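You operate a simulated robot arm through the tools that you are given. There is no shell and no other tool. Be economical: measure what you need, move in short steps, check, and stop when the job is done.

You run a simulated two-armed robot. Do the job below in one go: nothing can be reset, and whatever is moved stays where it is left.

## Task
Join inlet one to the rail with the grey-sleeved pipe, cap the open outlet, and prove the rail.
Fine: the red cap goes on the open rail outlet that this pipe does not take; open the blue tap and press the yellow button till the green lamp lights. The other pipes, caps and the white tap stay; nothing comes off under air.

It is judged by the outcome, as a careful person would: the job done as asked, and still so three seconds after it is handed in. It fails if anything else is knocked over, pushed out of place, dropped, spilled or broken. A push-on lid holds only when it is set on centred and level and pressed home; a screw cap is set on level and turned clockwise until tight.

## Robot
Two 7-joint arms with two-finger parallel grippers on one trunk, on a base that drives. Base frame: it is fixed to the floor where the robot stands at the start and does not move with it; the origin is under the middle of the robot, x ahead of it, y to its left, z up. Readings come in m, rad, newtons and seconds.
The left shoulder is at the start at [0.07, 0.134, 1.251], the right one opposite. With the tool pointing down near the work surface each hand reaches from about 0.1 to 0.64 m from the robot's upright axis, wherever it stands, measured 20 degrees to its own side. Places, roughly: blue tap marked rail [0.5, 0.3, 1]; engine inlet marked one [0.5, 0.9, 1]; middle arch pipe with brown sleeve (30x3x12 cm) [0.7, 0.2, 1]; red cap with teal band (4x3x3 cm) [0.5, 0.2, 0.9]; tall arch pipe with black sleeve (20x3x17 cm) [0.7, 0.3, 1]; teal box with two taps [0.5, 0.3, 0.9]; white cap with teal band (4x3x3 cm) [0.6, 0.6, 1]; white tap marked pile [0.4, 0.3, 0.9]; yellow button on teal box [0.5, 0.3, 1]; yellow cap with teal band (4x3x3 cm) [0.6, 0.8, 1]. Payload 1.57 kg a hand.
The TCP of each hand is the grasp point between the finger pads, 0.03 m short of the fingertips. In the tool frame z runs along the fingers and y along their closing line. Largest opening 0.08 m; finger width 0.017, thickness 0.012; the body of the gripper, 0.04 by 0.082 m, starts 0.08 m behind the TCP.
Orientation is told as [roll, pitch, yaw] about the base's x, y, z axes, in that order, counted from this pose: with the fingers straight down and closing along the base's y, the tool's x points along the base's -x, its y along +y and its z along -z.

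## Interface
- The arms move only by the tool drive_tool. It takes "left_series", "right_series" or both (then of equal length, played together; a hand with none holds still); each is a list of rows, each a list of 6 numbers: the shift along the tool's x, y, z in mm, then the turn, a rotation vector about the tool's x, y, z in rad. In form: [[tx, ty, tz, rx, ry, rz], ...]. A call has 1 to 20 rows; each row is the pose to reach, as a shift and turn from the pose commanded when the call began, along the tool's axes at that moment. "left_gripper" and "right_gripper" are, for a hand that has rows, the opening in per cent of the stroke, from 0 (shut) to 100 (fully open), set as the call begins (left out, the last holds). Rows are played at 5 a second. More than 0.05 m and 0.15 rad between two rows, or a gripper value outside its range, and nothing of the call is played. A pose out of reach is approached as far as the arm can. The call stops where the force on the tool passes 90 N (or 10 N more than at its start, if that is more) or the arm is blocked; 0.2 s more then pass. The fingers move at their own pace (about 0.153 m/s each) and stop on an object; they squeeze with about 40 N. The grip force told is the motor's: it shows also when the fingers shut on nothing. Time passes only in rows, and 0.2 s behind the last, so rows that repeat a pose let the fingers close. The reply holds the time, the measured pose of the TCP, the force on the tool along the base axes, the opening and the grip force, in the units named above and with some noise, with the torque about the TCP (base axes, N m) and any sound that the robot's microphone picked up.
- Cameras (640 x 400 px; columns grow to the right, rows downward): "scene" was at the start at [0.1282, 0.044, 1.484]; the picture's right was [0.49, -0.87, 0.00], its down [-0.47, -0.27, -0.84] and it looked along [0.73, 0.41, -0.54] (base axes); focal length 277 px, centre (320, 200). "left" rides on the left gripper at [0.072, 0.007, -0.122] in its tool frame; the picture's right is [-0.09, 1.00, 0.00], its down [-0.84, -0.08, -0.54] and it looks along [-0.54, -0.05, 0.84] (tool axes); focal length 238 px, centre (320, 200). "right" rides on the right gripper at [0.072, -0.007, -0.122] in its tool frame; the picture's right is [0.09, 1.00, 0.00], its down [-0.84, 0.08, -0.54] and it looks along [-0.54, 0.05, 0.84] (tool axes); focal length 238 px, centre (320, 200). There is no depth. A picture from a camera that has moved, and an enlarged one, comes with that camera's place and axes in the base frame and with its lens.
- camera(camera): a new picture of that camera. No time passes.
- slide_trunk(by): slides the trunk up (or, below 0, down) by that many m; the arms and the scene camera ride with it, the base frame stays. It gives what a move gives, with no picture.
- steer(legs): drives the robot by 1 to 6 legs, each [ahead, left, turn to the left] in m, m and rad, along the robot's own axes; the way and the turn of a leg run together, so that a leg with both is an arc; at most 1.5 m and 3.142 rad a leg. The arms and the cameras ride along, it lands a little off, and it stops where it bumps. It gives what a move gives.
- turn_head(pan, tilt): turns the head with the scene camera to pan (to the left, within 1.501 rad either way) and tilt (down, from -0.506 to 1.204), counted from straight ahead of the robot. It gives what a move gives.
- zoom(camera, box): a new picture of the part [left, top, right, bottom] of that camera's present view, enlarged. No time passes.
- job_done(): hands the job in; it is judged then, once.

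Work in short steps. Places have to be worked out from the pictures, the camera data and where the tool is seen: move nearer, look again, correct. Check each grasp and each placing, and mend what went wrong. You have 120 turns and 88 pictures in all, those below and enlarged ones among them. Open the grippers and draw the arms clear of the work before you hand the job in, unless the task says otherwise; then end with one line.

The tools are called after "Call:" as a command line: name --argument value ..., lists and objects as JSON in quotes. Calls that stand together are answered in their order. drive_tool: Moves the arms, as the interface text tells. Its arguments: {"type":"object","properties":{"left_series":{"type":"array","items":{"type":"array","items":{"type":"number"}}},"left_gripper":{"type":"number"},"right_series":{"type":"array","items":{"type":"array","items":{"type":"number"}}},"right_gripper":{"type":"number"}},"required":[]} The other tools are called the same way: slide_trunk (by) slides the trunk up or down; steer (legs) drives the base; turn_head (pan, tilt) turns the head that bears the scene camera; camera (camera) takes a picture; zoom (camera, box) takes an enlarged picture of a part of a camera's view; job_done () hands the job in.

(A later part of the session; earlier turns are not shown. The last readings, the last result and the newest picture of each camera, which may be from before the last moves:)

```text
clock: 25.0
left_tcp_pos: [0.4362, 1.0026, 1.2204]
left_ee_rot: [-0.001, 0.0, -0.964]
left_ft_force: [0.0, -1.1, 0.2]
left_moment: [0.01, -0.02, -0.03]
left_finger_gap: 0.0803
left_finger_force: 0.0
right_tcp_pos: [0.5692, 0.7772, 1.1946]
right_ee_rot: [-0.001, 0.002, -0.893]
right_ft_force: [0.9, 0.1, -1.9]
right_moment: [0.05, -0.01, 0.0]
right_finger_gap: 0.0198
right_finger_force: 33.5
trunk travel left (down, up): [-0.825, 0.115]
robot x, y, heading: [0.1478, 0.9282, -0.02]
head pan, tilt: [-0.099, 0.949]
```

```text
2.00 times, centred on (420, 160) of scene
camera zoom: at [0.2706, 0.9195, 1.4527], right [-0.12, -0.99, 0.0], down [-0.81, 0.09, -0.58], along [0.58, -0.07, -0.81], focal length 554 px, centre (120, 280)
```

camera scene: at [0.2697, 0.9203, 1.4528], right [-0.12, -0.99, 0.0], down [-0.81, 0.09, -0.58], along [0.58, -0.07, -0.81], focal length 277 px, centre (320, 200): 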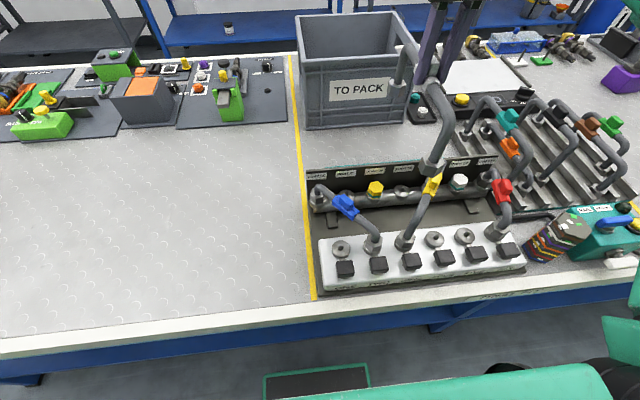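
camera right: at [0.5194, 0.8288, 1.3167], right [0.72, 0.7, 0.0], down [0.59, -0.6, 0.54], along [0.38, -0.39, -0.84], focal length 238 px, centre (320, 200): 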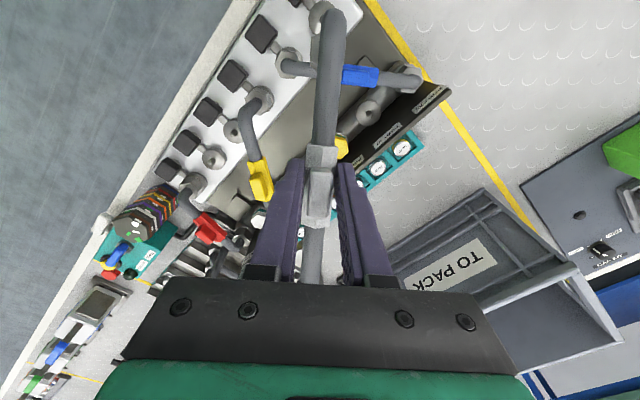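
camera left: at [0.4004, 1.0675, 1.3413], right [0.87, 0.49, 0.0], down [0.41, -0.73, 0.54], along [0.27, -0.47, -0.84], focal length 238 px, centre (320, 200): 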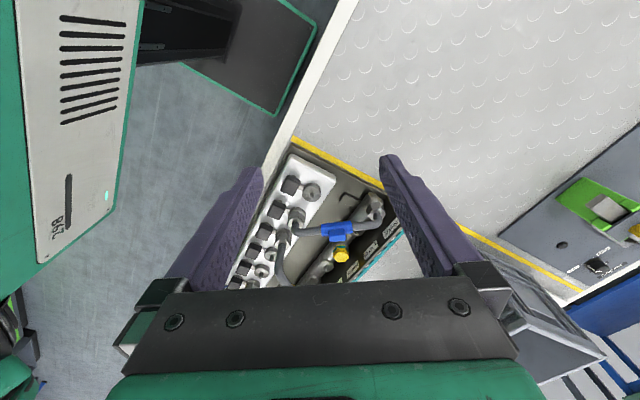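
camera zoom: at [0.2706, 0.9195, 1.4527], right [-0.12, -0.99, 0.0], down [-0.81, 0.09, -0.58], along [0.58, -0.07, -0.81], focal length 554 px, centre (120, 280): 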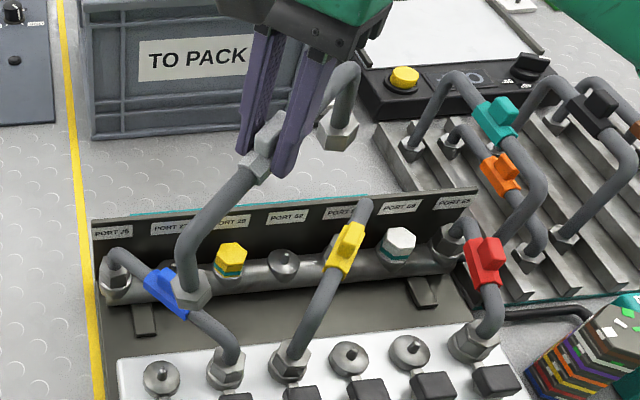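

The pipe has swung about 0.28 rad in the grip: near end down, far end up. I'll counter it by tilting the hand about the closing axis, then re-measure before any descent.

Call:
drive_tool --right_series '[[0, 0, 0, 0, 0.07, 0], [0, 0, 0, 0, 0.14, 0], [0, 0, 0, 0, 0.21, 0], [0, 0, 0, 0, 0.28, 0], [0, 0, 0, 0, 0.28, 0]]'

Call:
zoom --camera "scene" --box '[300, 60, 540, 260]'

Call:
zoom --camera "left" --box '[230, 130, 430, 290]'

```text
clock: 26.2
left_tcp_pos: [0.4357, 1.0038, 1.2215]
left_ee_rot: [0.001, 0.0, -0.965]
left_ft_force: [-0.4, -0.7, -0.2]
left_moment: [-0.01, 0.0, 0.0]
left_finger_gap: 0.0801
left_finger_force: 0.0
right_tcp_pos: [0.5675, 0.7771, 1.1941]
right_ee_rot: [0.002, 0.28, -0.892]
right_ft_force: [0.1, -0.4, -1.6]
right_moment: [0.02, -0.01, 0.01]
right_finger_gap: 0.0198
right_finger_force: 33.8
trunk travel left (down, up): [-0.825, 0.115]
robot x, y, heading: [0.1438, 0.9283, -0.012]
head pan, tilt: [-0.099, 0.949]
```

```text
2.00 times, centred on (420, 160) of scene
camera zoom: at [0.2696, 0.9201, 1.4528], right [-0.12, -0.99, 0.0], down [-0.81, 0.09, -0.58], along [0.58, -0.07, -0.81], focal length 554 px, centre (120, 280)
```

zoom: 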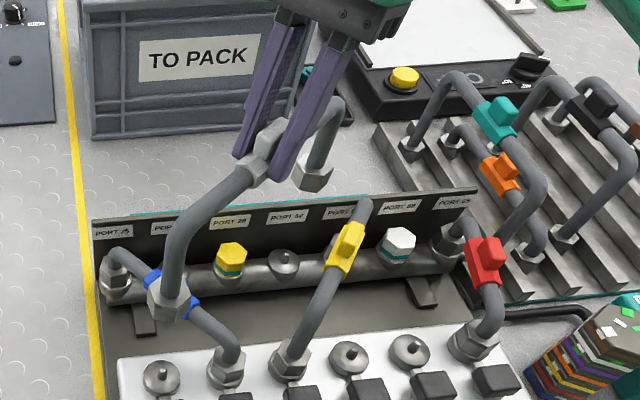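

```text
2.50 times, centred on (330, 210) of left
camera zoom: at [0.4002, 1.0675, 1.3413], right [0.87, 0.49, 0.0], down [0.41, -0.73, 0.54], along [0.27, -0.47, -0.84], focal length 596 px, centre (295, 175)
```

zoom: 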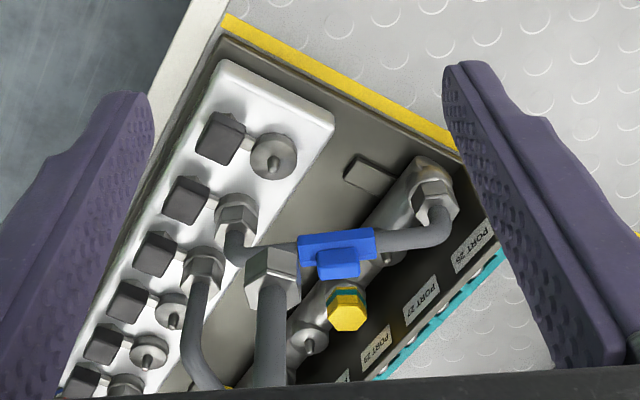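

The pipe is level now. Its ends are at (0.506, 0.853) and (0.634, 0.695), right over both stubs. I'll descend vertically 50 mm, slowly, watching the force.

Call:
drive_tool --right_series '[[-3.5, 0, 12, 0, 0, 0], [-6.9, 0, 24, 0, 0, 0], [-10.4, 0, 36, 0, 0, 0], [-13.8, 0, 48, 0, 0, 0], [-13.8, 0, 48, 0, 0, 0]]'

Call:
zoom --camera "scene" --box '[300, 80, 540, 280]'

```text
clock: 27.4
left_tcp_pos: [0.4356, 1.0042, 1.2211]
left_ee_rot: [0.0, -0.001, -0.965]
left_ft_force: [-0.3, 0.8, 0.0]
left_moment: [0.03, -0.02, 0.0]
left_finger_gap: 0.0798
left_finger_force: 0.0
right_tcp_pos: [0.5682, 0.7751, 1.1414]
right_ee_rot: [0.003, 0.282, -0.893]
right_ft_force: [0.0, -0.2, -0.6]
right_moment: [-0.02, -0.02, -0.02]
right_finger_gap: 0.0197
right_finger_force: 33.9
trunk travel left (down, up): [-0.825, 0.115]
robot x, y, heading: [0.1443, 0.9293, -0.012]
head pan, tilt: [-0.099, 0.949]
```

```text
2.00 times, centred on (420, 180) of scene
camera zoom: at [0.2697, 0.9202, 1.4528], right [-0.12, -0.99, 0.0], down [-0.81, 0.09, -0.58], along [0.58, -0.07, -0.81], focal length 554 px, centre (120, 240)
```

zoom: 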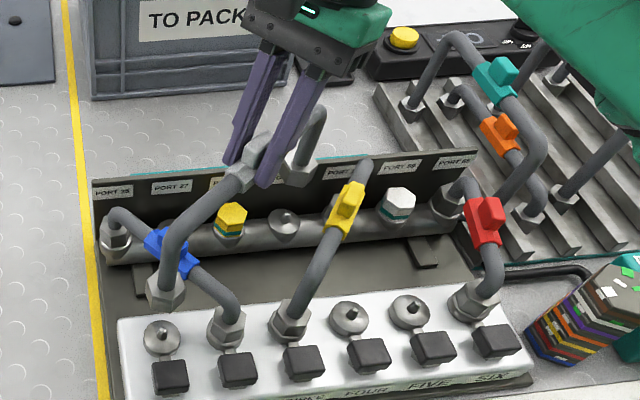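

No contact so far. I'll go down another 30 mm.

Call:
drive_tool --right_series '[[-2.2, 0, 7.7, 0, 0, 0], [-4.2, 0, 14.4, 0, 0, 0], [-6.3, 0, 21.6, 0, 0, 0], [-8.3, 0, 28.8, 0, 0, 0], [-8.3, 0, 28.8, 0, 0, 0]]'

Call:
zoom --camera "scene" --box '[320, 130, 480, 280]'

Call:
zoom --camera "left" --box '[250, 150, 390, 290]'

```text
clock: 28.6
left_tcp_pos: [0.436, 1.0029, 1.2213]
left_ee_rot: [-0.001, -0.001, -0.965]
left_ft_force: [-0.1, 0.4, -0.4]
left_moment: [-0.01, -0.03, -0.01]
left_finger_gap: 0.0802
left_finger_force: 0.1
right_tcp_pos: [0.5685, 0.7767, 1.1124]
right_ee_rot: [0.002, 0.278, -0.892]
right_ft_force: [-0.8, 0.3, -1.8]
right_moment: [-0.02, -0.03, 0.02]
right_finger_gap: 0.0195
right_finger_force: 33.9
trunk travel left (down, up): [-0.825, 0.115]
robot x, y, heading: [0.1459, 0.9288, -0.013]
head pan, tilt: [-0.099, 0.949]
```

```text
2.67 times, centred on (400, 205) of scene
camera zoom: at [0.2697, 0.9202, 1.4528], right [-0.12, -0.99, 0.0], down [-0.81, 0.09, -0.58], along [0.58, -0.07, -0.81], focal length 739 px, centre (107, 187)
```

zoom: 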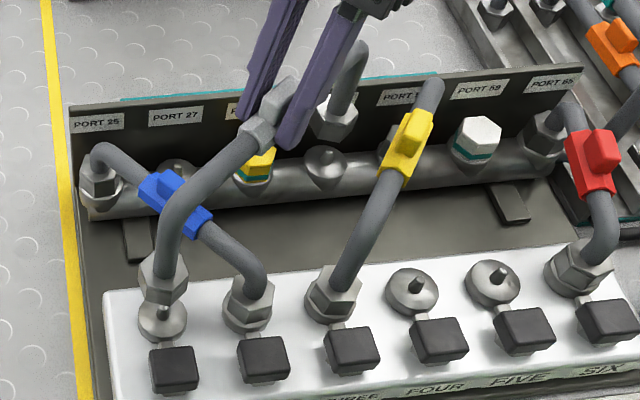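

```text
2.86 times, centred on (320, 220) of left
camera zoom: at [0.4003, 1.0676, 1.3413], right [0.87, 0.49, 0.0], down [0.41, -0.73, 0.54], along [0.27, -0.47, -0.84], focal length 681 px, centre (320, 143)
```

zoom: 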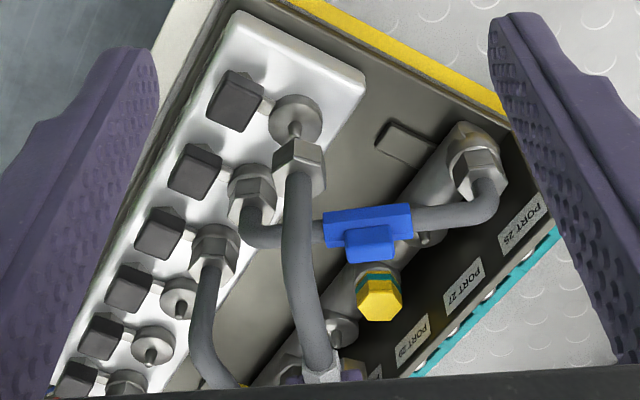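

Both nuts are lined up over their pins in both views. I'll continue down 40 mm in small rows.

Call:
drive_tool --right_series '[[-2.2, 0, 7.7, 0, 0, 0], [-4.4, 0, 15.4, 0, 0, 0], [-6.6, 0, 23.1, 0, 0, 0], [-8.3, 0, 28.8, 0, 0, 0], [-9.7, 0, 33.6, 0, 0, 0], [-11, 0, 38.4, 0, 0, 0]]'

Call:
zoom --camera "scene" --box '[320, 140, 480, 290]'

Call:
zoom --camera "left" --box '[250, 150, 390, 290]'

```text
clock: 30.0
left_tcp_pos: [0.4334, 1.0041, 1.2232]
left_ee_rot: [0.001, -0.003, -0.968]
left_ft_force: [0.0, -0.6, 0.9]
left_moment: [0.01, 0.0, 0.02]
left_finger_gap: 0.08
left_finger_force: 0.0
right_tcp_pos: [0.5678, 0.777, 1.0732]
right_ee_rot: [0.005, 0.276, -0.892]
right_ft_force: [-1.8, -1.9, 4.4]
right_moment: [-0.9, -0.35, -0.26]
right_finger_gap: 0.0201
right_finger_force: 33.8
trunk travel left (down, up): [-0.825, 0.115]
robot x, y, heading: [0.1431, 0.931, -0.023]
head pan, tilt: [-0.099, 0.949]
```

```text
2.67 times, centred on (400, 215) of scene
camera zoom: at [0.2672, 0.9202, 1.4531], right [-0.12, -0.99, 0.0], down [-0.81, 0.09, -0.58], along [0.58, -0.07, -0.81], focal length 739 px, centre (107, 160)
```

zoom: 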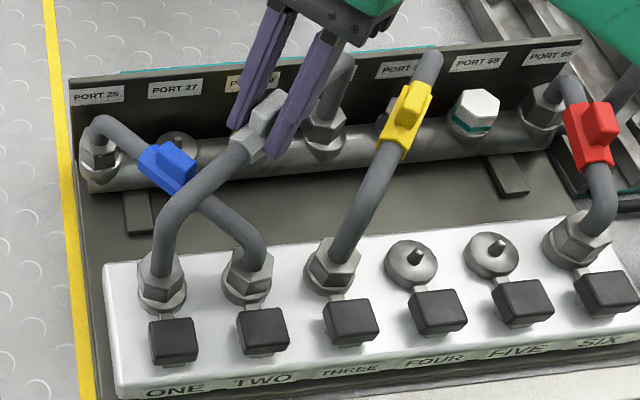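

```text
2.86 times, centred on (320, 220) of left
camera zoom: at [0.398, 1.0676, 1.3419], right [0.87, 0.49, 0.0], down [0.41, -0.73, 0.54], along [0.27, -0.47, -0.84], focal length 681 px, centre (320, 143)
```

zoom: 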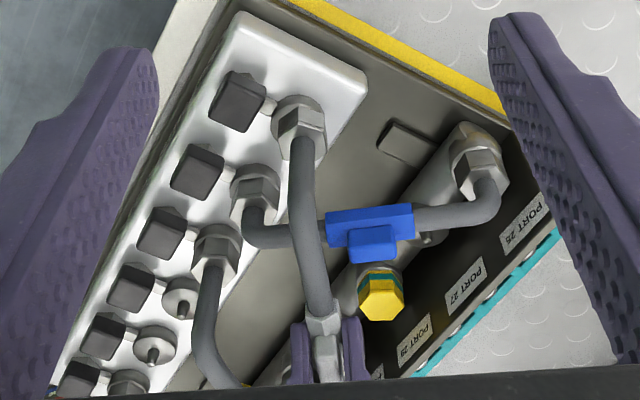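

Both nuts are over their pins with light contact. I'll press down in small rows and watch the force and sound.

Call:
drive_tool --right_series '[[-1.1, 0, 3.8, 0, 0, 0], [-2.2, 0, 7.7, 0, 0, 0], [-3.3, 0, 11.5, 0, 0, 0], [-3.3, 0, 11.5, 0, 0, 0]]'

Call:
zoom --camera "scene" --box '[320, 140, 480, 290]'

```text
clock: 31.0
left_tcp_pos: [0.4317, 1.0062, 1.2221]
left_ee_rot: [0.003, -0.005, -0.965]
left_ft_force: [0.4, 0.0, 0.0]
left_moment: [-0.01, 0.0, 0.0]
left_finger_gap: 0.0802
left_finger_force: 0.1
right_tcp_pos: [0.5656, 0.7781, 1.0665]
right_ee_rot: [0.013, 0.275, -0.888]
right_ft_force: [8.0, -2.2, 45.5]
right_moment: [0.15, 0.08, -0.16]
right_finger_gap: 0.0197
right_finger_force: 33.8
trunk travel left (down, up): [-0.825, 0.115]
robot x, y, heading: [0.1486, 0.9302, -0.013]
head pan, tilt: [-0.099, 0.949]
```

```text
2.67 times, centred on (400, 215) of scene
camera zoom: at [0.265, 0.922, 1.4534], right [-0.12, -0.99, 0.0], down [-0.81, 0.09, -0.58], along [0.58, -0.07, -0.81], focal length 739 px, centre (107, 160)
```

zoom: 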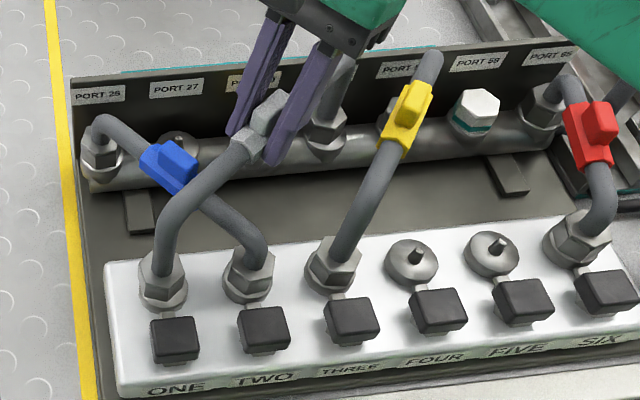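

It's at 45 N with a balanced moment, so both ends are bearing evenly. I'll press a little harder to be sure they're home.

Call:
drive_tool --right_series '[[-1.1, 0, 3.8, 0, 0, 0], [-2.2, 0, 7.7, 0, 0, 0], [-2.8, 0, 9.6, 0, 0, 0], [-2.8, 0, 9.6, 0, 0, 0]]'

Call:
zoom --camera "left" --box '[250, 150, 390, 290]'

Call:
zoom --camera "scene" --box '[320, 140, 440, 290]'

```text
clock: 32.0
left_tcp_pos: [0.4319, 1.0061, 1.2218]
left_ee_rot: [0.001, -0.005, -0.965]
left_ft_force: [0.5, 0.1, -0.9]
left_moment: [0.02, 0.01, 0.0]
left_finger_gap: 0.0802
left_finger_force: 0.1
right_tcp_pos: [0.5648, 0.7782, 1.0542]
right_ee_rot: [0.01, 0.273, -0.891]
right_ft_force: [8.1, -0.6, 43.8]
right_moment: [-0.03, -0.07, -0.15]
right_finger_gap: 0.0198
right_finger_force: 33.5
trunk travel left (down, up): [-0.825, 0.115]
robot x, y, heading: [0.1486, 0.9295, -0.018]
head pan, tilt: [-0.099, 0.949]
```

```text
2.86 times, centred on (320, 220) of left
camera zoom: at [0.396, 1.0699, 1.342], right [0.87, 0.49, 0.0], down [0.41, -0.73, 0.55], along [0.27, -0.47, -0.84], focal length 681 px, centre (320, 143)
```

zoom: 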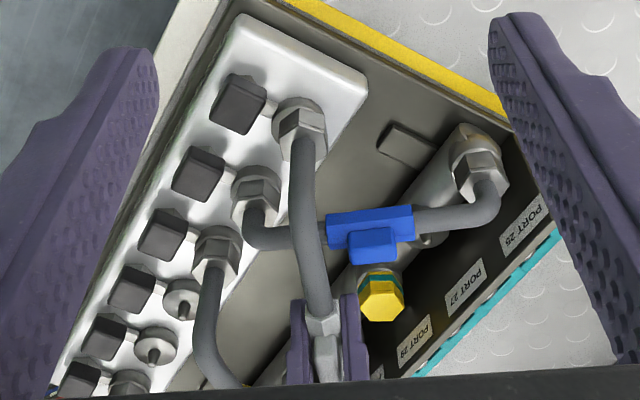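

```text
2.67 times, centred on (380, 215) of scene
camera zoom: at [0.265, 0.9227, 1.4533], right [-0.12, -0.99, 0.0], down [-0.81, 0.09, -0.58], along [0.58, -0.07, -0.81], focal length 739 px, centre (160, 160)
```

zoom: 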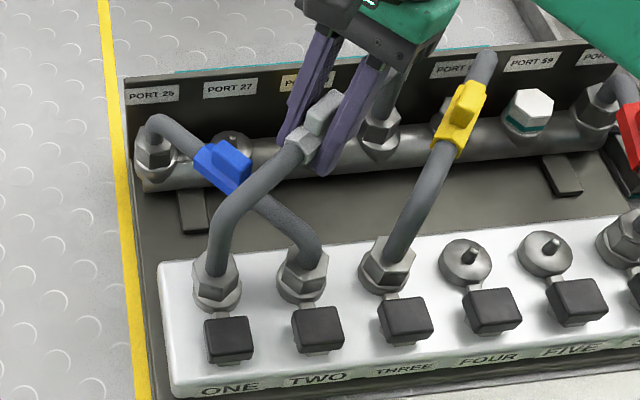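

The pipe didn't move; the fingers just slid down the sleeve at 44 N, so the nuts sit at the same depth as their neighbours. I'll open, back off along the fingers, and level the hand so I can press on the tab from above.

Call:
drive_tool --right_series '[[0, 0, 0, 0, 0, 0], [0, 0, 0, 0, 0, 0]]' --right_gripper 60

Call:
drive_tool --right_series '[[0, 0, -30, 0, 0, 0], [0, 0, -65, 0, 0, 0], [0, 0, -100, 0, 0, 0], [0, 0, -100, 0, -0.14, 0], [0, 0, -100, 0, -0.275, 0], [0, 0, -100, 0, -0.275, 0]]'

Call:
zoom --camera "scene" --box '[300, 130, 500, 290]'

Call:
camera --camera "right"

```text
clock: 32.6
left_tcp_pos: [0.435, 1.005, 1.2215]
left_ee_rot: [0.001, -0.001, -0.964]
left_ft_force: [0.6, 0.6, -0.2]
left_moment: [-0.01, -0.01, 0.0]
left_finger_gap: 0.0802
left_finger_force: 0.2
right_tcp_pos: [0.5651, 0.7767, 1.0508]
right_ee_rot: [0.001, 0.279, -0.891]
right_ft_force: [-0.3, -0.3, 0.4]
right_moment: [0.0, 0.01, -0.01]
right_finger_gap: 0.0477
right_finger_force: 0.1
trunk travel left (down, up): [-0.825, 0.115]
robot x, y, heading: [0.1448, 0.9344, -0.011]
head pan, tilt: [-0.099, 0.949]
```

```text
clock: 34.0
left_tcp_pos: [0.4365, 1.0036, 1.2216]
left_ee_rot: [0.0, 0.001, -0.964]
left_ft_force: [-1.0, -0.8, -0.6]
left_moment: [0.01, 0.0, 0.0]
left_finger_gap: 0.0802
left_finger_force: 0.1
right_tcp_pos: [0.5866, 0.7536, 1.1468]
right_ee_rot: [0.001, 0.002, -0.891]
right_ft_force: [0.3, 0.0, -0.5]
right_moment: [0.01, 0.0, 0.0]
right_finger_gap: 0.0483
right_finger_force: 0.0
trunk travel left (down, up): [-0.825, 0.115]
robot x, y, heading: [0.1477, 0.9299, -0.017]
head pan, tilt: [-0.099, 0.949]
```

```text
2.50 times, centred on (400, 210) of scene
camera zoom: at [0.2696, 0.9198, 1.4528], right [-0.12, -0.99, 0.0], down [-0.81, 0.09, -0.58], along [0.58, -0.07, -0.81], focal length 692 px, centre (120, 175)
```

zoom: 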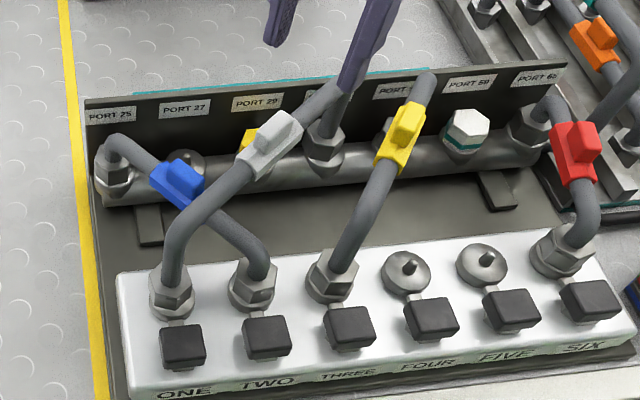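

```text
38 pictures are left
camera right: at [0.5356, 0.8055, 1.2675], right [0.72, 0.7, 0.0], down [0.59, -0.6, 0.54], along [0.38, -0.39, -0.84], focal length 238 px, centre (320, 200)
```

right: 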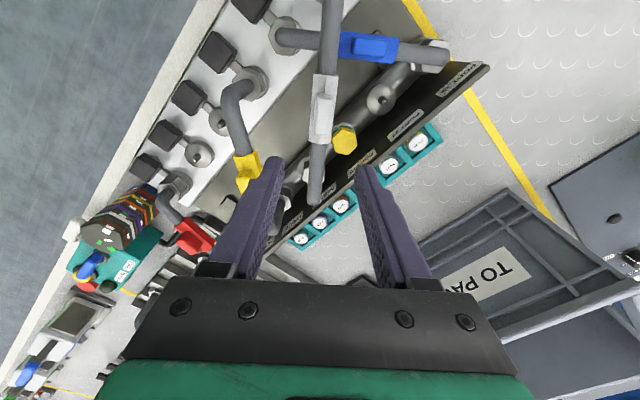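

The grey pipe stands from inlet one to port 52. I'll shut the fingers, centre over the tab and press down firmly from above.

Call:
drive_tool --right_series '[[16, 0, -10, 0, 0, 0], [31, -1, -10, 0, 0, 0], [31, -1, 10, 0, 0, 0], [31, -1, 30, 0, 0, 0], [31, -1, 40, 0, 0, 0], [31, -1, 46, 0, 0, 0], [31, -1, 52, 0, 0, 0], [31, -1, 58, 0, 0, 0], [31, -1, 64, 0, 0, 0], [31, -1, 70, 0, 0, 0]]' --right_gripper 0

Call:
zoom --camera "scene" --box '[300, 130, 500, 290]'

```text
clock: 35.8
left_tcp_pos: [0.4281, 1.0071, 1.2226]
left_ee_rot: [0.005, -0.006, -0.966]
left_ft_force: [0.1, 0.0, 0.6]
left_moment: [-0.02, -0.03, 0.01]
left_finger_gap: 0.0799
left_finger_force: 0.1
right_tcp_pos: [0.5647, 0.7823, 1.1053]
right_ee_rot: [0.044, -0.019, -0.891]
right_ft_force: [-9.2, 5.4, 39.7]
right_moment: [0.23, 0.45, 0.18]
right_finger_gap: 0.0001
right_finger_force: 21.8
trunk travel left (down, up): [-0.825, 0.115]
robot x, y, heading: [0.1449, 0.9284, -0.02]
head pan, tilt: [-0.099, 0.949]
stopped in row 9 (right hand): the force on the tool passed its limit at 95 N (the readings are from after the stop); the commanded pose is now the measured one
```

```text
2.50 times, centred on (400, 210) of scene
camera zoom: at [0.2611, 0.924, 1.4532], right [-0.12, -0.99, 0.0], down [-0.8, 0.09, -0.59], along [0.58, -0.07, -0.81], focal length 692 px, centre (120, 175)
```

zoom: 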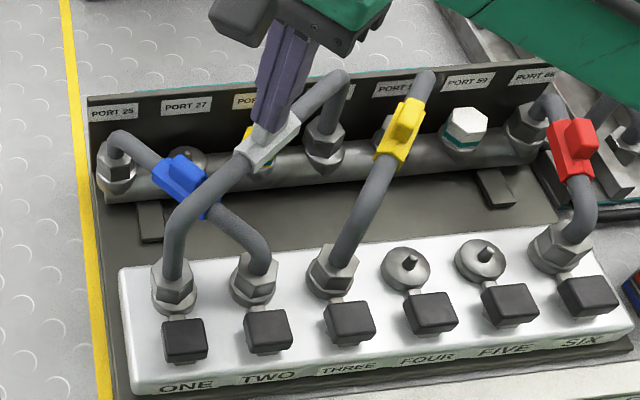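

It's pressed home with 95 N. I'll raise the right hand, square up both hands, and drive back towards the red cap.

Call:
drive_tool --right_series '[[0, 0, -40, 0, 0, 0], [0, 0, -80, 0, 0, -0.12], [0, 0, -115, 0, 0, -0.25], [0, 0, -130, 0, 0, -0.38], [0, 0, -130, 0, 0, -0.51], [0, 0, -130, 0, 0, -0.64], [0, 0, -130, 0, 0, -0.77], [0, 0, -130, 0, 0, -0.88]]' --left_series '[[0, 0, -10, 0, 0, -0.12], [27, 10, -20, 0, 0, -0.24], [55, 21, -30, 0, 0, -0.36], [82, 31, -30, 0, 0, -0.48], [110, 42, -30, 0, 0, -0.6], [137, 52, -30, 0, 0, -0.72], [165, 63, -30, 0, 0, -0.84], [192, 73, -30, 0, 0, -0.95]]' --right_gripper 100

Call:
steer --legs '[[0, -0.55, 0]]'

Call:
turn_head --pan -0.25 --tilt 0.95

Call:
camera --camera "scene"

Call:
camera --camera "right"

```text
clock: 37.6
left_tcp_pos: [0.3853, 1.2037, 1.2493]
left_ee_rot: [0.0, 0.0, -0.014]
left_ft_force: [-1.5, -0.5, 0.2]
left_moment: [0.01, 0.02, -0.01]
left_finger_gap: 0.0801
left_finger_force: 0.0
right_tcp_pos: [0.5667, 0.777, 1.2294]
right_ee_rot: [0.009, -0.031, -0.015]
right_ft_force: [-0.7, 0.9, -0.1]
right_moment: [0.02, -0.03, 0.04]
right_finger_gap: 0.0799
right_finger_force: 0.1
trunk travel left (down, up): [-0.825, 0.115]
robot x, y, heading: [0.149, 0.9272, -0.017]
head pan, tilt: [-0.099, 0.949]
```

```text
clock: 40.7
left_tcp_pos: [0.3773, 0.6683, 1.2492]
left_ee_rot: [-0.002, 0.0, -0.031]
left_ft_force: [-0.1, -1.0, -0.5]
left_moment: [0.02, 0.01, 0.02]
left_finger_gap: 0.0797
left_finger_force: 0.0
right_tcp_pos: [0.5515, 0.2378, 1.2299]
right_ee_rot: [0.011, -0.03, -0.03]
right_ft_force: [-1.1, 0.5, -0.5]
right_moment: [-0.01, -0.04, 0.02]
right_finger_gap: 0.0799
right_finger_force: 0.1
trunk travel left (down, up): [-0.825, 0.115]
robot x, y, heading: [0.1338, 0.3913, -0.029]
head pan, tilt: [-0.099, 0.949]
```

```text
clock: 41.4
left_tcp_pos: [0.3775, 0.666, 1.2491]
left_ee_rot: [0.0, -0.002, -0.029]
left_ft_force: [0.4, 0.7, -0.9]
left_moment: [0.01, 0.04, 0.05]
left_finger_gap: 0.0799
left_finger_force: 0.1
right_tcp_pos: [0.5523, 0.237, 1.2288]
right_ee_rot: [0.012, -0.031, -0.029]
right_ft_force: [-0.4, 0.1, 0.5]
right_moment: [-0.02, 0.0, 0.0]
right_finger_gap: 0.0801
right_finger_force: 0.1
trunk travel left (down, up): [-0.825, 0.115]
robot x, y, heading: [0.1358, 0.3944, -0.034]
head pan, tilt: [-0.25, 0.949]
```

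```text
36 pictures are left
camera scene: at [0.2548, 0.3742, 1.4528], right [-0.28, -0.96, 0.0], down [-0.78, 0.22, -0.58], along [0.56, -0.16, -0.81], focal length 277 px, centre (320, 200)
```

scene: 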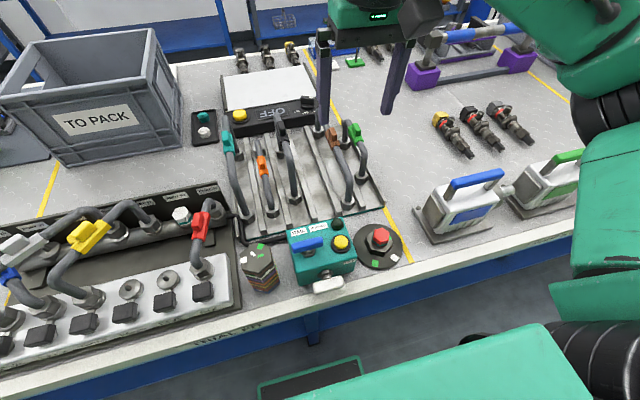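

```text
35 pictures are left
camera right: at [0.4772, 0.2313, 1.3484], right [-0.06, 1.0, 0.01], down [0.82, 0.05, 0.57], along [0.57, 0.04, -0.82], focal length 238 px, centre (320, 200)
```

right: 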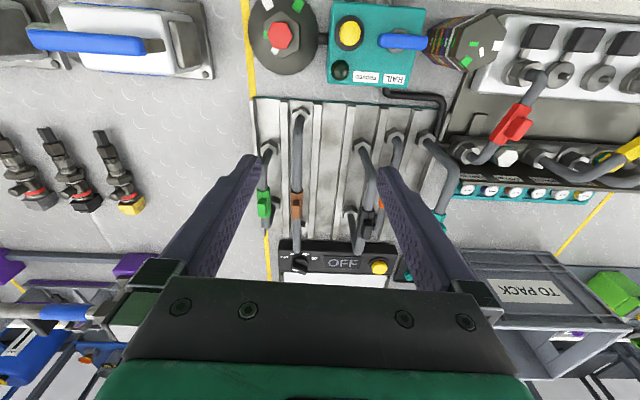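

The red cap is at about (0.4845, 0.177), with its top near z 0.94. I'll level the hand, hover above the cap with a 70% opening, and look.

Call:
drive_tool --right_series '[[15, -12, 25, 0.012, 0.031, -0.029], [30, -24, 55, 0.012, 0.031, -0.029], [45, -36, 85, 0.012, 0.031, -0.029], [60, -48, 110, 0.012, 0.031, -0.029], [68, -60, 140, 0.012, 0.031, -0.029], [68, -60, 150, 0.012, 0.031, -0.029], [68, -60, 150, 0.012, 0.031, -0.029]]' --right_gripper 70

Call:
camera --camera "right"

Call:
zoom --camera "scene" --box '[270, 160, 430, 310]'

```text
clock: 43.0
left_tcp_pos: [0.3753, 0.6666, 1.2496]
left_ee_rot: [0.001, -0.001, -0.03]
left_ft_force: [0.2, -0.1, -0.4]
left_moment: [-0.04, -0.01, -0.04]
left_finger_gap: 0.0798
left_finger_force: 0.0
right_tcp_pos: [0.4883, 0.1837, 1.0749]
right_ee_rot: [0.0, 0.0, 0.0]
right_ft_force: [-0.3, 0.0, -0.8]
right_moment: [-0.01, 0.03, 0.0]
right_finger_gap: 0.056
right_finger_force: 0.0
trunk travel left (down, up): [-0.825, 0.115]
robot x, y, heading: [0.1383, 0.3976, -0.028]
head pan, tilt: [-0.25, 0.949]
```

```text
34 pictures are left
camera right: at [0.4173, 0.1763, 1.1964], right [-0.09, 1.0, 0.0], down [0.84, 0.08, 0.54], along [0.54, 0.05, -0.84], focal length 238 px, centre (320, 200)
```

right: 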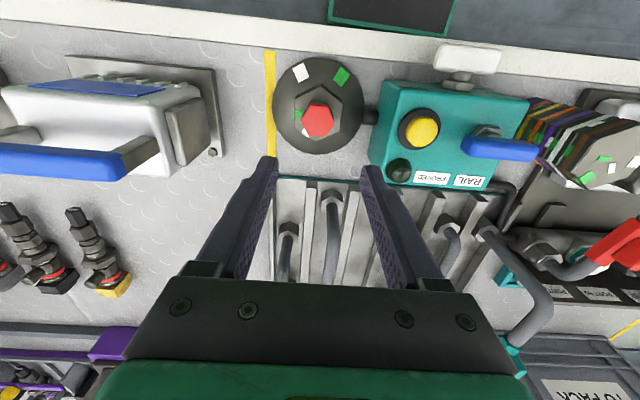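

```text
2.67 times, centred on (350, 235) of scene
camera zoom: at [0.2549, 0.3745, 1.4528], right [-0.28, -0.96, 0.0], down [-0.78, 0.22, -0.58], along [0.56, -0.16, -0.81], focal length 739 px, centre (240, 107)
```

zoom: 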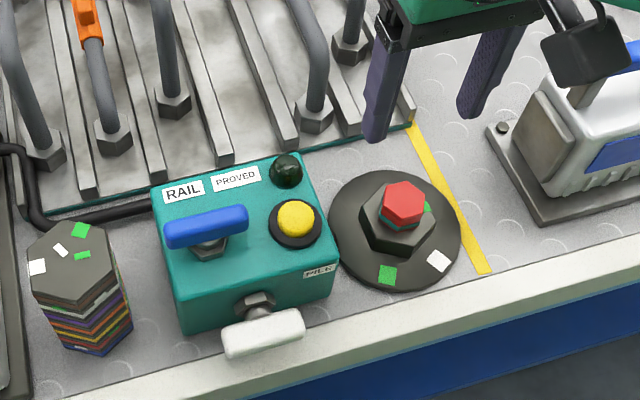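

The cap is at (0.482, 0.181), with its top at about z 0.947. I'll descend so that the fingertips straddle it at about z 0.927.

Call:
drive_tool --right_series '[[6, -3, 40, 0, 0, 0], [6, -3, 80, 0, 0, 0], [6, -3, 105, 0, 0, 0], [6, -3, 118, 0, 0, 0], [6, -3, 118, 0, 0, 0]]'

Call:
camera --camera "right"

Call:
zoom --camera "scene" --box '[320, 180, 440, 290]'

```text
clock: 44.2
left_tcp_pos: [0.3774, 0.6655, 1.2486]
left_ee_rot: [-0.001, -0.002, -0.031]
left_ft_force: [-0.1, -0.1, -0.3]
left_moment: [-0.01, -0.01, -0.01]
left_finger_gap: 0.0798
left_finger_force: 0.1
right_tcp_pos: [0.4818, 0.1805, 0.9566]
right_ee_rot: [-0.002, 0.001, 0.0]
right_ft_force: [-0.1, 0.9, -0.1]
right_moment: [0.0, 0.01, -0.02]
right_finger_gap: 0.0562
right_finger_force: 0.1
trunk travel left (down, up): [-0.825, 0.115]
robot x, y, heading: [0.1341, 0.3959, -0.026]
head pan, tilt: [-0.25, 0.949]
```

```text
32 pictures are left
camera right: at [0.4105, 0.1734, 1.079], right [-0.09, 1.0, 0.0], down [0.84, 0.08, 0.54], along [0.54, 0.05, -0.84], focal length 238 px, centre (320, 200)
```

right: 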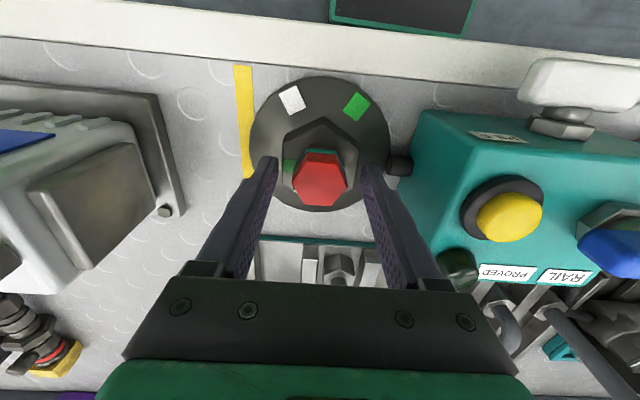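

```text
3.64 times, centred on (380, 235) of scene
camera zoom: at [0.2549, 0.3742, 1.4528], right [-0.28, -0.96, 0.0], down [-0.78, 0.22, -0.58], along [0.56, -0.16, -0.81], focal length 1007 px, centre (102, 73)
```

zoom: 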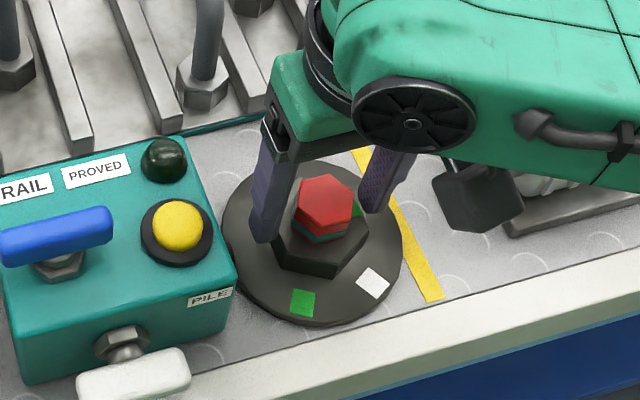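

The hex's corners point along y, so I'll yaw the hand 30° to close on flats, shift 3 mm back, then close.

Call:
drive_tool --right_series '[[3, 0, 0, 0, 0, 0.13], [3, 0, 0, 0, 0, 0.26], [3, 0, 0, 0, 0, 0.39], [3, 0, 0, 0, 0, 0.52], [3, 0, 0, 0, 0, 0.52]]'

Call:
drive_tool --right_series '[[0, 0, 0, 0, 0, 0], [0, 0, 0, 0, 0, 0], [0, 0, 0, 0, 0, 0]]' --right_gripper 0

Call:
camera --camera "right"

```text
clock: 45.4
left_tcp_pos: [0.3763, 0.6678, 1.2489]
left_ee_rot: [-0.003, -0.001, -0.029]
left_ft_force: [0.2, 0.3, 0.1]
left_moment: [-0.01, -0.03, -0.02]
left_finger_gap: 0.0801
left_finger_force: 0.0
right_tcp_pos: [0.4788, 0.1813, 0.9592]
right_ee_rot: [-0.002, 0.001, -0.524]
right_ft_force: [-1.0, 6.7, -0.7]
right_moment: [0.2, 0.06, 0.12]
right_finger_gap: 0.0612
right_finger_force: 2.6
trunk travel left (down, up): [-0.825, 0.115]
robot x, y, heading: [0.1329, 0.3936, -0.028]
head pan, tilt: [-0.25, 0.949]
```

```text
clock: 46.2
left_tcp_pos: [0.3771, 0.6683, 1.2482]
left_ee_rot: [-0.002, -0.001, -0.03]
left_ft_force: [0.7, 0.4, -0.1]
left_moment: [-0.02, -0.02, 0.01]
left_finger_gap: 0.0801
left_finger_force: 0.2
right_tcp_pos: [0.4793, 0.1801, 0.9591]
right_ee_rot: [-0.001, 0.0, -0.521]
right_ft_force: [0.4, 10.0, -1.7]
right_moment: [1.19, -0.51, -0.41]
right_finger_gap: 0.0598
right_finger_force: 44.9
trunk travel left (down, up): [-0.825, 0.115]
robot x, y, heading: [0.1349, 0.3976, -0.028]
head pan, tilt: [-0.25, 0.949]
```

```text
30 pictures are left
camera right: at [0.4137, 0.2103, 1.0809], right [0.42, 0.91, 0.0], down [0.77, -0.35, 0.54], along [0.49, -0.23, -0.84], focal length 238 px, centre (320, 200)
```

right: 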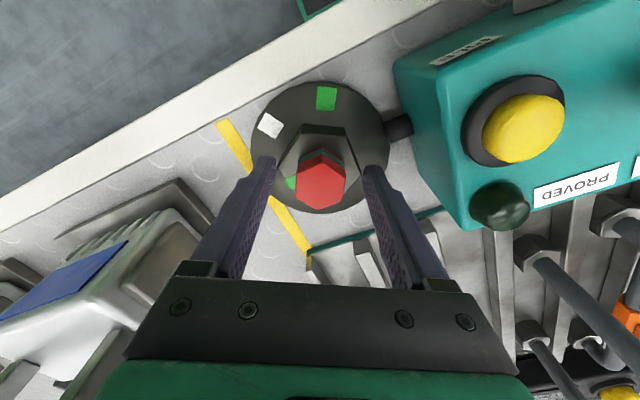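

The tips were low enough to catch the black stand nut (gap 60 mm). I'll open, raise 11 mm, and try again.

Call:
drive_tool --right_series '[[0, 0, 0, 0, 0, 0], [0, 0, 0, 0, 0, 0], [0, 0, -6, 0, 0, 0], [0, 0, -11, 0, 0, 0], [0, 0, -11, 0, 0, 0]]' --right_gripper 85

Call:
drive_tool --right_series '[[0, 0, 0, 0, 0, 0], [0, 0, 0, 0, 0, 0], [0, 0, 0, 0, 0, 0]]' --right_gripper 0

Call:
camera --camera "right"

```text
clock: 47.4
left_tcp_pos: [0.3761, 0.6663, 1.25]
left_ee_rot: [0.0, -0.002, -0.028]
left_ft_force: [1.1, 0.1, 0.1]
left_moment: [0.01, -0.02, -0.02]
left_finger_gap: 0.08
left_finger_force: 0.0
right_tcp_pos: [0.4779, 0.1774, 0.9707]
right_ee_rot: [-0.001, 0.001, -0.52]
right_ft_force: [-0.2, -0.9, 0.2]
right_moment: [-0.01, 0.01, 0.03]
right_finger_gap: 0.0679
right_finger_force: 0.1
trunk travel left (down, up): [-0.825, 0.115]
robot x, y, heading: [0.1364, 0.3971, -0.026]
head pan, tilt: [-0.25, 0.949]
```

```text
clock: 48.2
left_tcp_pos: [0.3785, 0.6665, 1.2492]
left_ee_rot: [0.001, -0.002, -0.031]
left_ft_force: [0.1, -0.5, -0.7]
left_moment: [0.0, 0.0, 0.0]
left_finger_gap: 0.08
left_finger_force: 0.0
right_tcp_pos: [0.4779, 0.1781, 0.9703]
right_ee_rot: [-0.002, 0.0, -0.52]
right_ft_force: [-0.2, 0.3, 0.3]
right_moment: [0.01, 0.01, -0.01]
right_finger_gap: 0.0359
right_finger_force: 39.6
trunk travel left (down, up): [-0.825, 0.115]
robot x, y, heading: [0.1326, 0.3997, -0.026]
head pan, tilt: [-0.25, 0.949]
```

```text
29 pictures are left
camera right: at [0.4134, 0.2078, 1.0915], right [0.42, 0.91, 0.0], down [0.77, -0.35, 0.54], along [0.49, -0.23, -0.84], focal length 238 px, centre (320, 200)
```

right: 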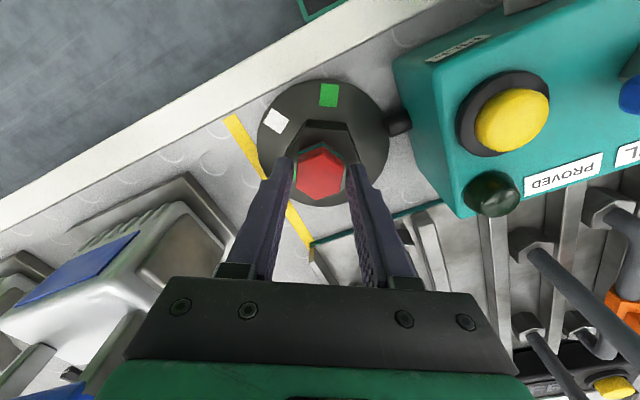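

The gap is 35.9 mm, so it's on the cap's flats. I'll lift and check.

Call:
drive_tool --right_series '[[0, 0, -10, 0, 0, 0], [0, 0, -30, 0, 0, 0], [0, 0, -70, 0, 0, 0], [0, 0, -115, 0, 0, 0], [0, 0, -160, 0, 0, 0], [0, 0, -200, 0, 0, 0], [0, 0, -230, 0, 0, 0]]'

Call:
camera --camera "scene"

```text
clock: 49.8
left_tcp_pos: [0.3759, 0.6662, 1.2502]
left_ee_rot: [0.0, -0.003, -0.029]
left_ft_force: [1.0, -0.1, 0.5]
left_moment: [-0.01, -0.03, 0.0]
left_finger_gap: 0.08
left_finger_force: 0.1
right_tcp_pos: [0.4783, 0.1768, 1.2005]
right_ee_rot: [-0.004, 0.001, -0.519]
right_ft_force: [0.3, 1.1, -1.4]
right_moment: [-0.04, 0.05, -0.02]
right_finger_gap: 0.0317
right_finger_force: 39.9
trunk travel left (down, up): [-0.825, 0.115]
robot x, y, heading: [0.133, 0.3971, -0.038]
head pan, tilt: [-0.25, 0.949]
```

```text
28 pictures are left
camera scene: at [0.2546, 0.3749, 1.4528], right [-0.28, -0.96, 0.0], down [-0.78, 0.22, -0.58], along [0.56, -0.16, -0.81], focal length 277 px, centre (320, 200)
```

scene: 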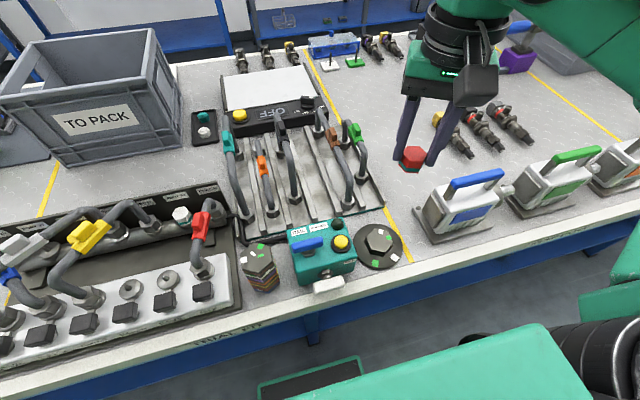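

The cap is up. I'll check that it hangs level in the fingers.

Call:
zoom --camera "scene" --box '[380, 110, 470, 180]'

Call:
zoom --camera "right" --box '[240, 120, 400, 260]'

```text
5.71 times, centred on (425, 145) of scene
camera zoom: at [0.2546, 0.3749, 1.4528], right [-0.28, -0.96, 0.0], down [-0.78, 0.22, -0.58], along [0.56, -0.16, -0.81], focal length 1583 px, centre (-280, 514)
```

zoom: 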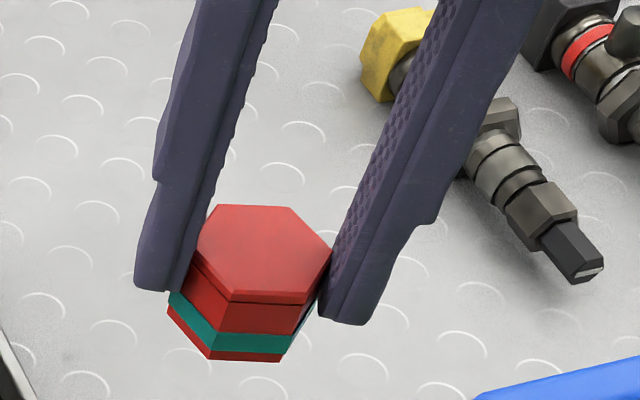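

```text
2.86 times, centred on (320, 190) of right
camera zoom: at [0.4129, 0.2071, 1.3213], right [0.42, 0.91, 0.0], down [0.77, -0.35, 0.54], along [0.49, -0.23, -0.84], focal length 681 px, centre (320, 229)
```

zoom: 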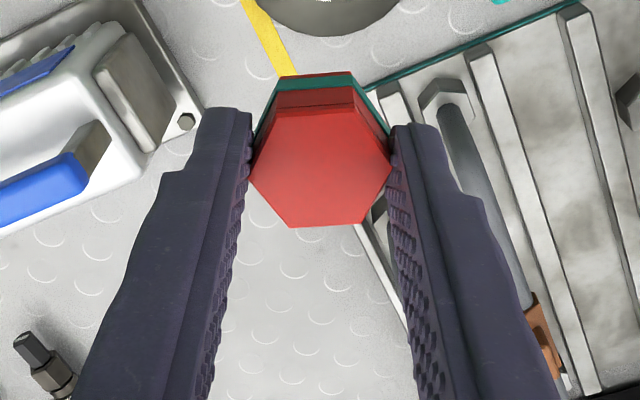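

I can't judge levelness from above. I'll raise the hand to eye level and view it from the side with the head camera.

Call:
drive_tool --right_series '[[0, 0, -40, 0, 0, 0], [0, 0, -80, 0, 0, 0], [0, 0, -120, 0, 0, 0], [0, 0, -160, 0, 0, 0], [0, 0, -190, 0, 0, 0]]'

Call:
turn_head --pan -0.65 --tilt 0.25

Call:
camera --camera "scene"

```text
clock: 51.0
left_tcp_pos: [0.3762, 0.6673, 1.2492]
left_ee_rot: [0.0, -0.002, -0.029]
left_ft_force: [0.5, 0.0, -0.4]
left_moment: [-0.01, -0.01, -0.01]
left_finger_gap: 0.0798
left_finger_force: 0.1
right_tcp_pos: [0.4766, 0.1819, 1.3931]
right_ee_rot: [0.0, -0.002, -0.52]
right_ft_force: [-0.4, 0.5, -0.3]
right_moment: [-0.05, 0.0, 0.0]
right_finger_gap: 0.0318
right_finger_force: 40.2
trunk travel left (down, up): [-0.825, 0.115]
robot x, y, heading: [0.135, 0.393, -0.026]
head pan, tilt: [-0.25, 0.949]
```

```text
clock: 52.1
left_tcp_pos: [0.3771, 0.6655, 1.2493]
left_ee_rot: [0.001, -0.001, -0.029]
left_ft_force: [-0.3, 0.6, 0.0]
left_moment: [0.0, -0.01, -0.03]
left_finger_gap: 0.08
left_finger_force: 0.1
right_tcp_pos: [0.4796, 0.1794, 1.3928]
right_ee_rot: [0.0, -0.001, -0.52]
right_ft_force: [0.0, -0.3, 0.4]
right_moment: [0.01, -0.01, -0.03]
right_finger_gap: 0.0317
right_finger_force: 39.8
trunk travel left (down, up): [-0.825, 0.115]
robot x, y, heading: [0.1325, 0.3965, -0.035]
head pan, tilt: [-0.649, 0.25]
```

```text
25 pictures are left
camera scene: at [0.2576, 0.3355, 1.5133], right [-0.63, -0.78, 0.0], down [-0.19, 0.16, -0.97], along [0.75, -0.61, -0.25], focal length 277 px, centre (320, 200)
```

scene: 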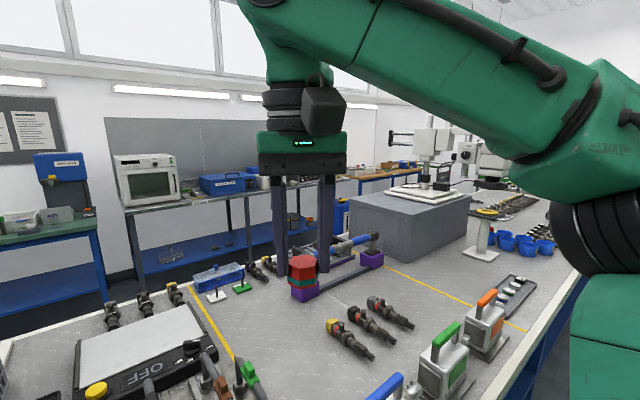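

Call:
zoom --camera "scene" --box '[260, 220, 350, 310]'

```text
4.44 times, centred on (305, 265) of scene
camera zoom: at [0.2576, 0.3355, 1.5133], right [-0.63, -0.78, 0.0], down [-0.19, 0.16, -0.97], along [0.75, -0.61, -0.25], focal length 1231 px, centre (387, -89)
```

zoom: 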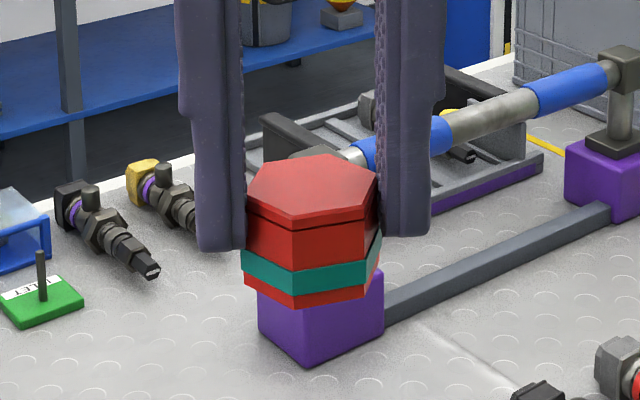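

The cap is gripped on its flats, sits level, and protrudes about 8 mm below the fingertips. I'll drive back to the engine with it.

Call:
steer --legs '[[0, 0.55, 0.03]]'

Call:
turn_head --pan -0.2 --tilt 0.95

```text
clock: 55.3
left_tcp_pos: [0.3688, 1.2203, 1.2508]
left_ee_rot: [0.002, -0.001, 0.011]
left_ft_force: [0.3, 0.0, -0.2]
left_moment: [0.05, 0.01, 0.03]
left_finger_gap: 0.08
left_finger_force: 0.1
right_tcp_pos: [0.4938, 0.738, 1.3907]
right_ee_rot: [0.001, 0.0, -0.479]
right_ft_force: [-0.3, -0.6, -0.7]
right_moment: [-0.01, 0.03, 0.01]
right_finger_gap: 0.0317
right_finger_force: 39.9
trunk travel left (down, up): [-0.825, 0.115]
robot x, y, heading: [0.139, 0.9414, 0.011]
head pan, tilt: [-0.649, 0.25]
```

```text
clock: 56.3
left_tcp_pos: [0.3693, 1.2224, 1.2498]
left_ee_rot: [0.002, -0.003, 0.013]
left_ft_force: [1.4, 0.2, -0.4]
left_moment: [-0.01, -0.02, -0.02]
left_finger_gap: 0.0799
left_finger_force: 0.0
right_tcp_pos: [0.4934, 0.7399, 1.3917]
right_ee_rot: [0.001, 0.0, -0.479]
right_ft_force: [-0.6, -0.7, 0.9]
right_moment: [-0.04, -0.02, 0.01]
right_finger_gap: 0.0314
right_finger_force: 39.9
trunk travel left (down, up): [-0.825, 0.115]
robot x, y, heading: [0.1389, 0.9395, 0.009]
head pan, tilt: [-0.201, 0.949]
```

Now I'll carry the cap over port 27 at a safe height, at yaw about −0.2 so the fingers clear the neighbouring fittings.

Call:
drive_tool --right_series '[[-21, 35, 0, 0, 0, -0.07], [-42, 71, 0, 0, 0, -0.14], [-64, 106, 0, 0, 0, -0.21], [-85, 142, 0, 0, 0, -0.28], [-85, 142, 48, 0, 0, -0.28], [-85, 142, 96, 0, 0, -0.28], [-85, 142, 144, 0, 0, -0.28], [-85, 142, 192, 0, 0, -0.28], [-85, 142, 242, 0, 0, -0.28], [-85, 142, 242, 0, 0, -0.28]]'

Call:
zoom --camera "scene" --box '[240, 110, 480, 280]'

Call:
camera --camera "right"

```text
clock: 58.5
left_tcp_pos: [0.3692, 1.2218, 1.2488]
left_ee_rot: [-0.002, -0.001, 0.011]
left_ft_force: [0.4, -0.3, 1.0]
left_moment: [0.0, -0.01, 0.05]
left_finger_gap: 0.0801
left_finger_force: 0.0
right_tcp_pos: [0.6337, 0.8311, 1.1489]
right_ee_rot: [0.0, 0.0, -0.199]
right_ft_force: [-0.3, -0.6, -1.1]
right_moment: [0.02, 0.03, 0.01]
right_finger_gap: 0.0318
right_finger_force: 39.6
right hand out of reach, approached as far as the arm can: row 4
trunk travel left (down, up): [-0.825, 0.115]
robot x, y, heading: [0.1374, 0.9398, 0.015]
head pan, tilt: [-0.201, 0.949]
```

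```text
2.35 times, centred on (360, 195) of scene
camera zoom: at [0.26, 0.9297, 1.4529], right [-0.19, -0.98, 0.0], down [-0.8, 0.15, -0.58], along [0.57, -0.11, -0.81], focal length 652 px, centre (226, 212)
```

zoom: 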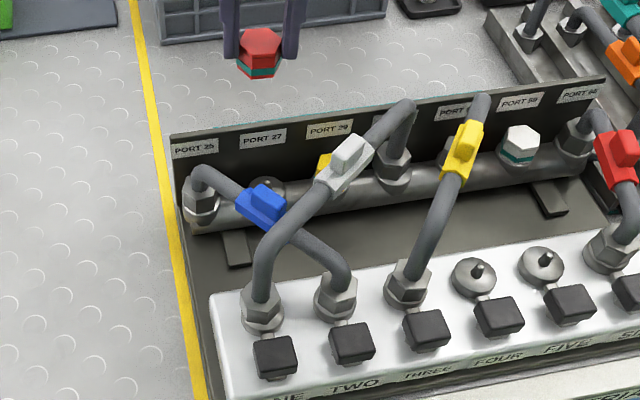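

```text
22 pictures are left
camera right: at [0.5626, 0.8396, 1.2699], right [0.11, 0.99, 0.0], down [0.83, -0.09, 0.54], along [0.54, -0.06, -0.84], focal length 238 px, centre (320, 200)
```

right: 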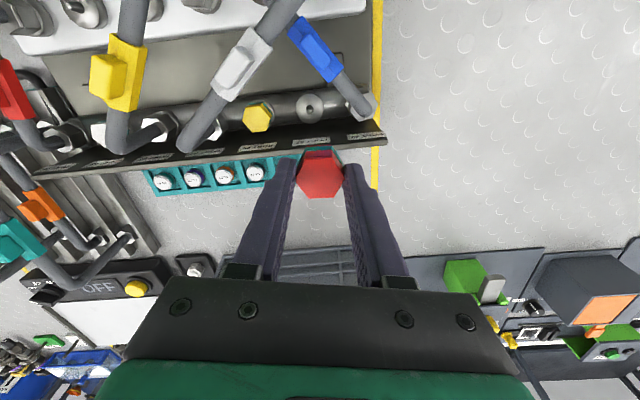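

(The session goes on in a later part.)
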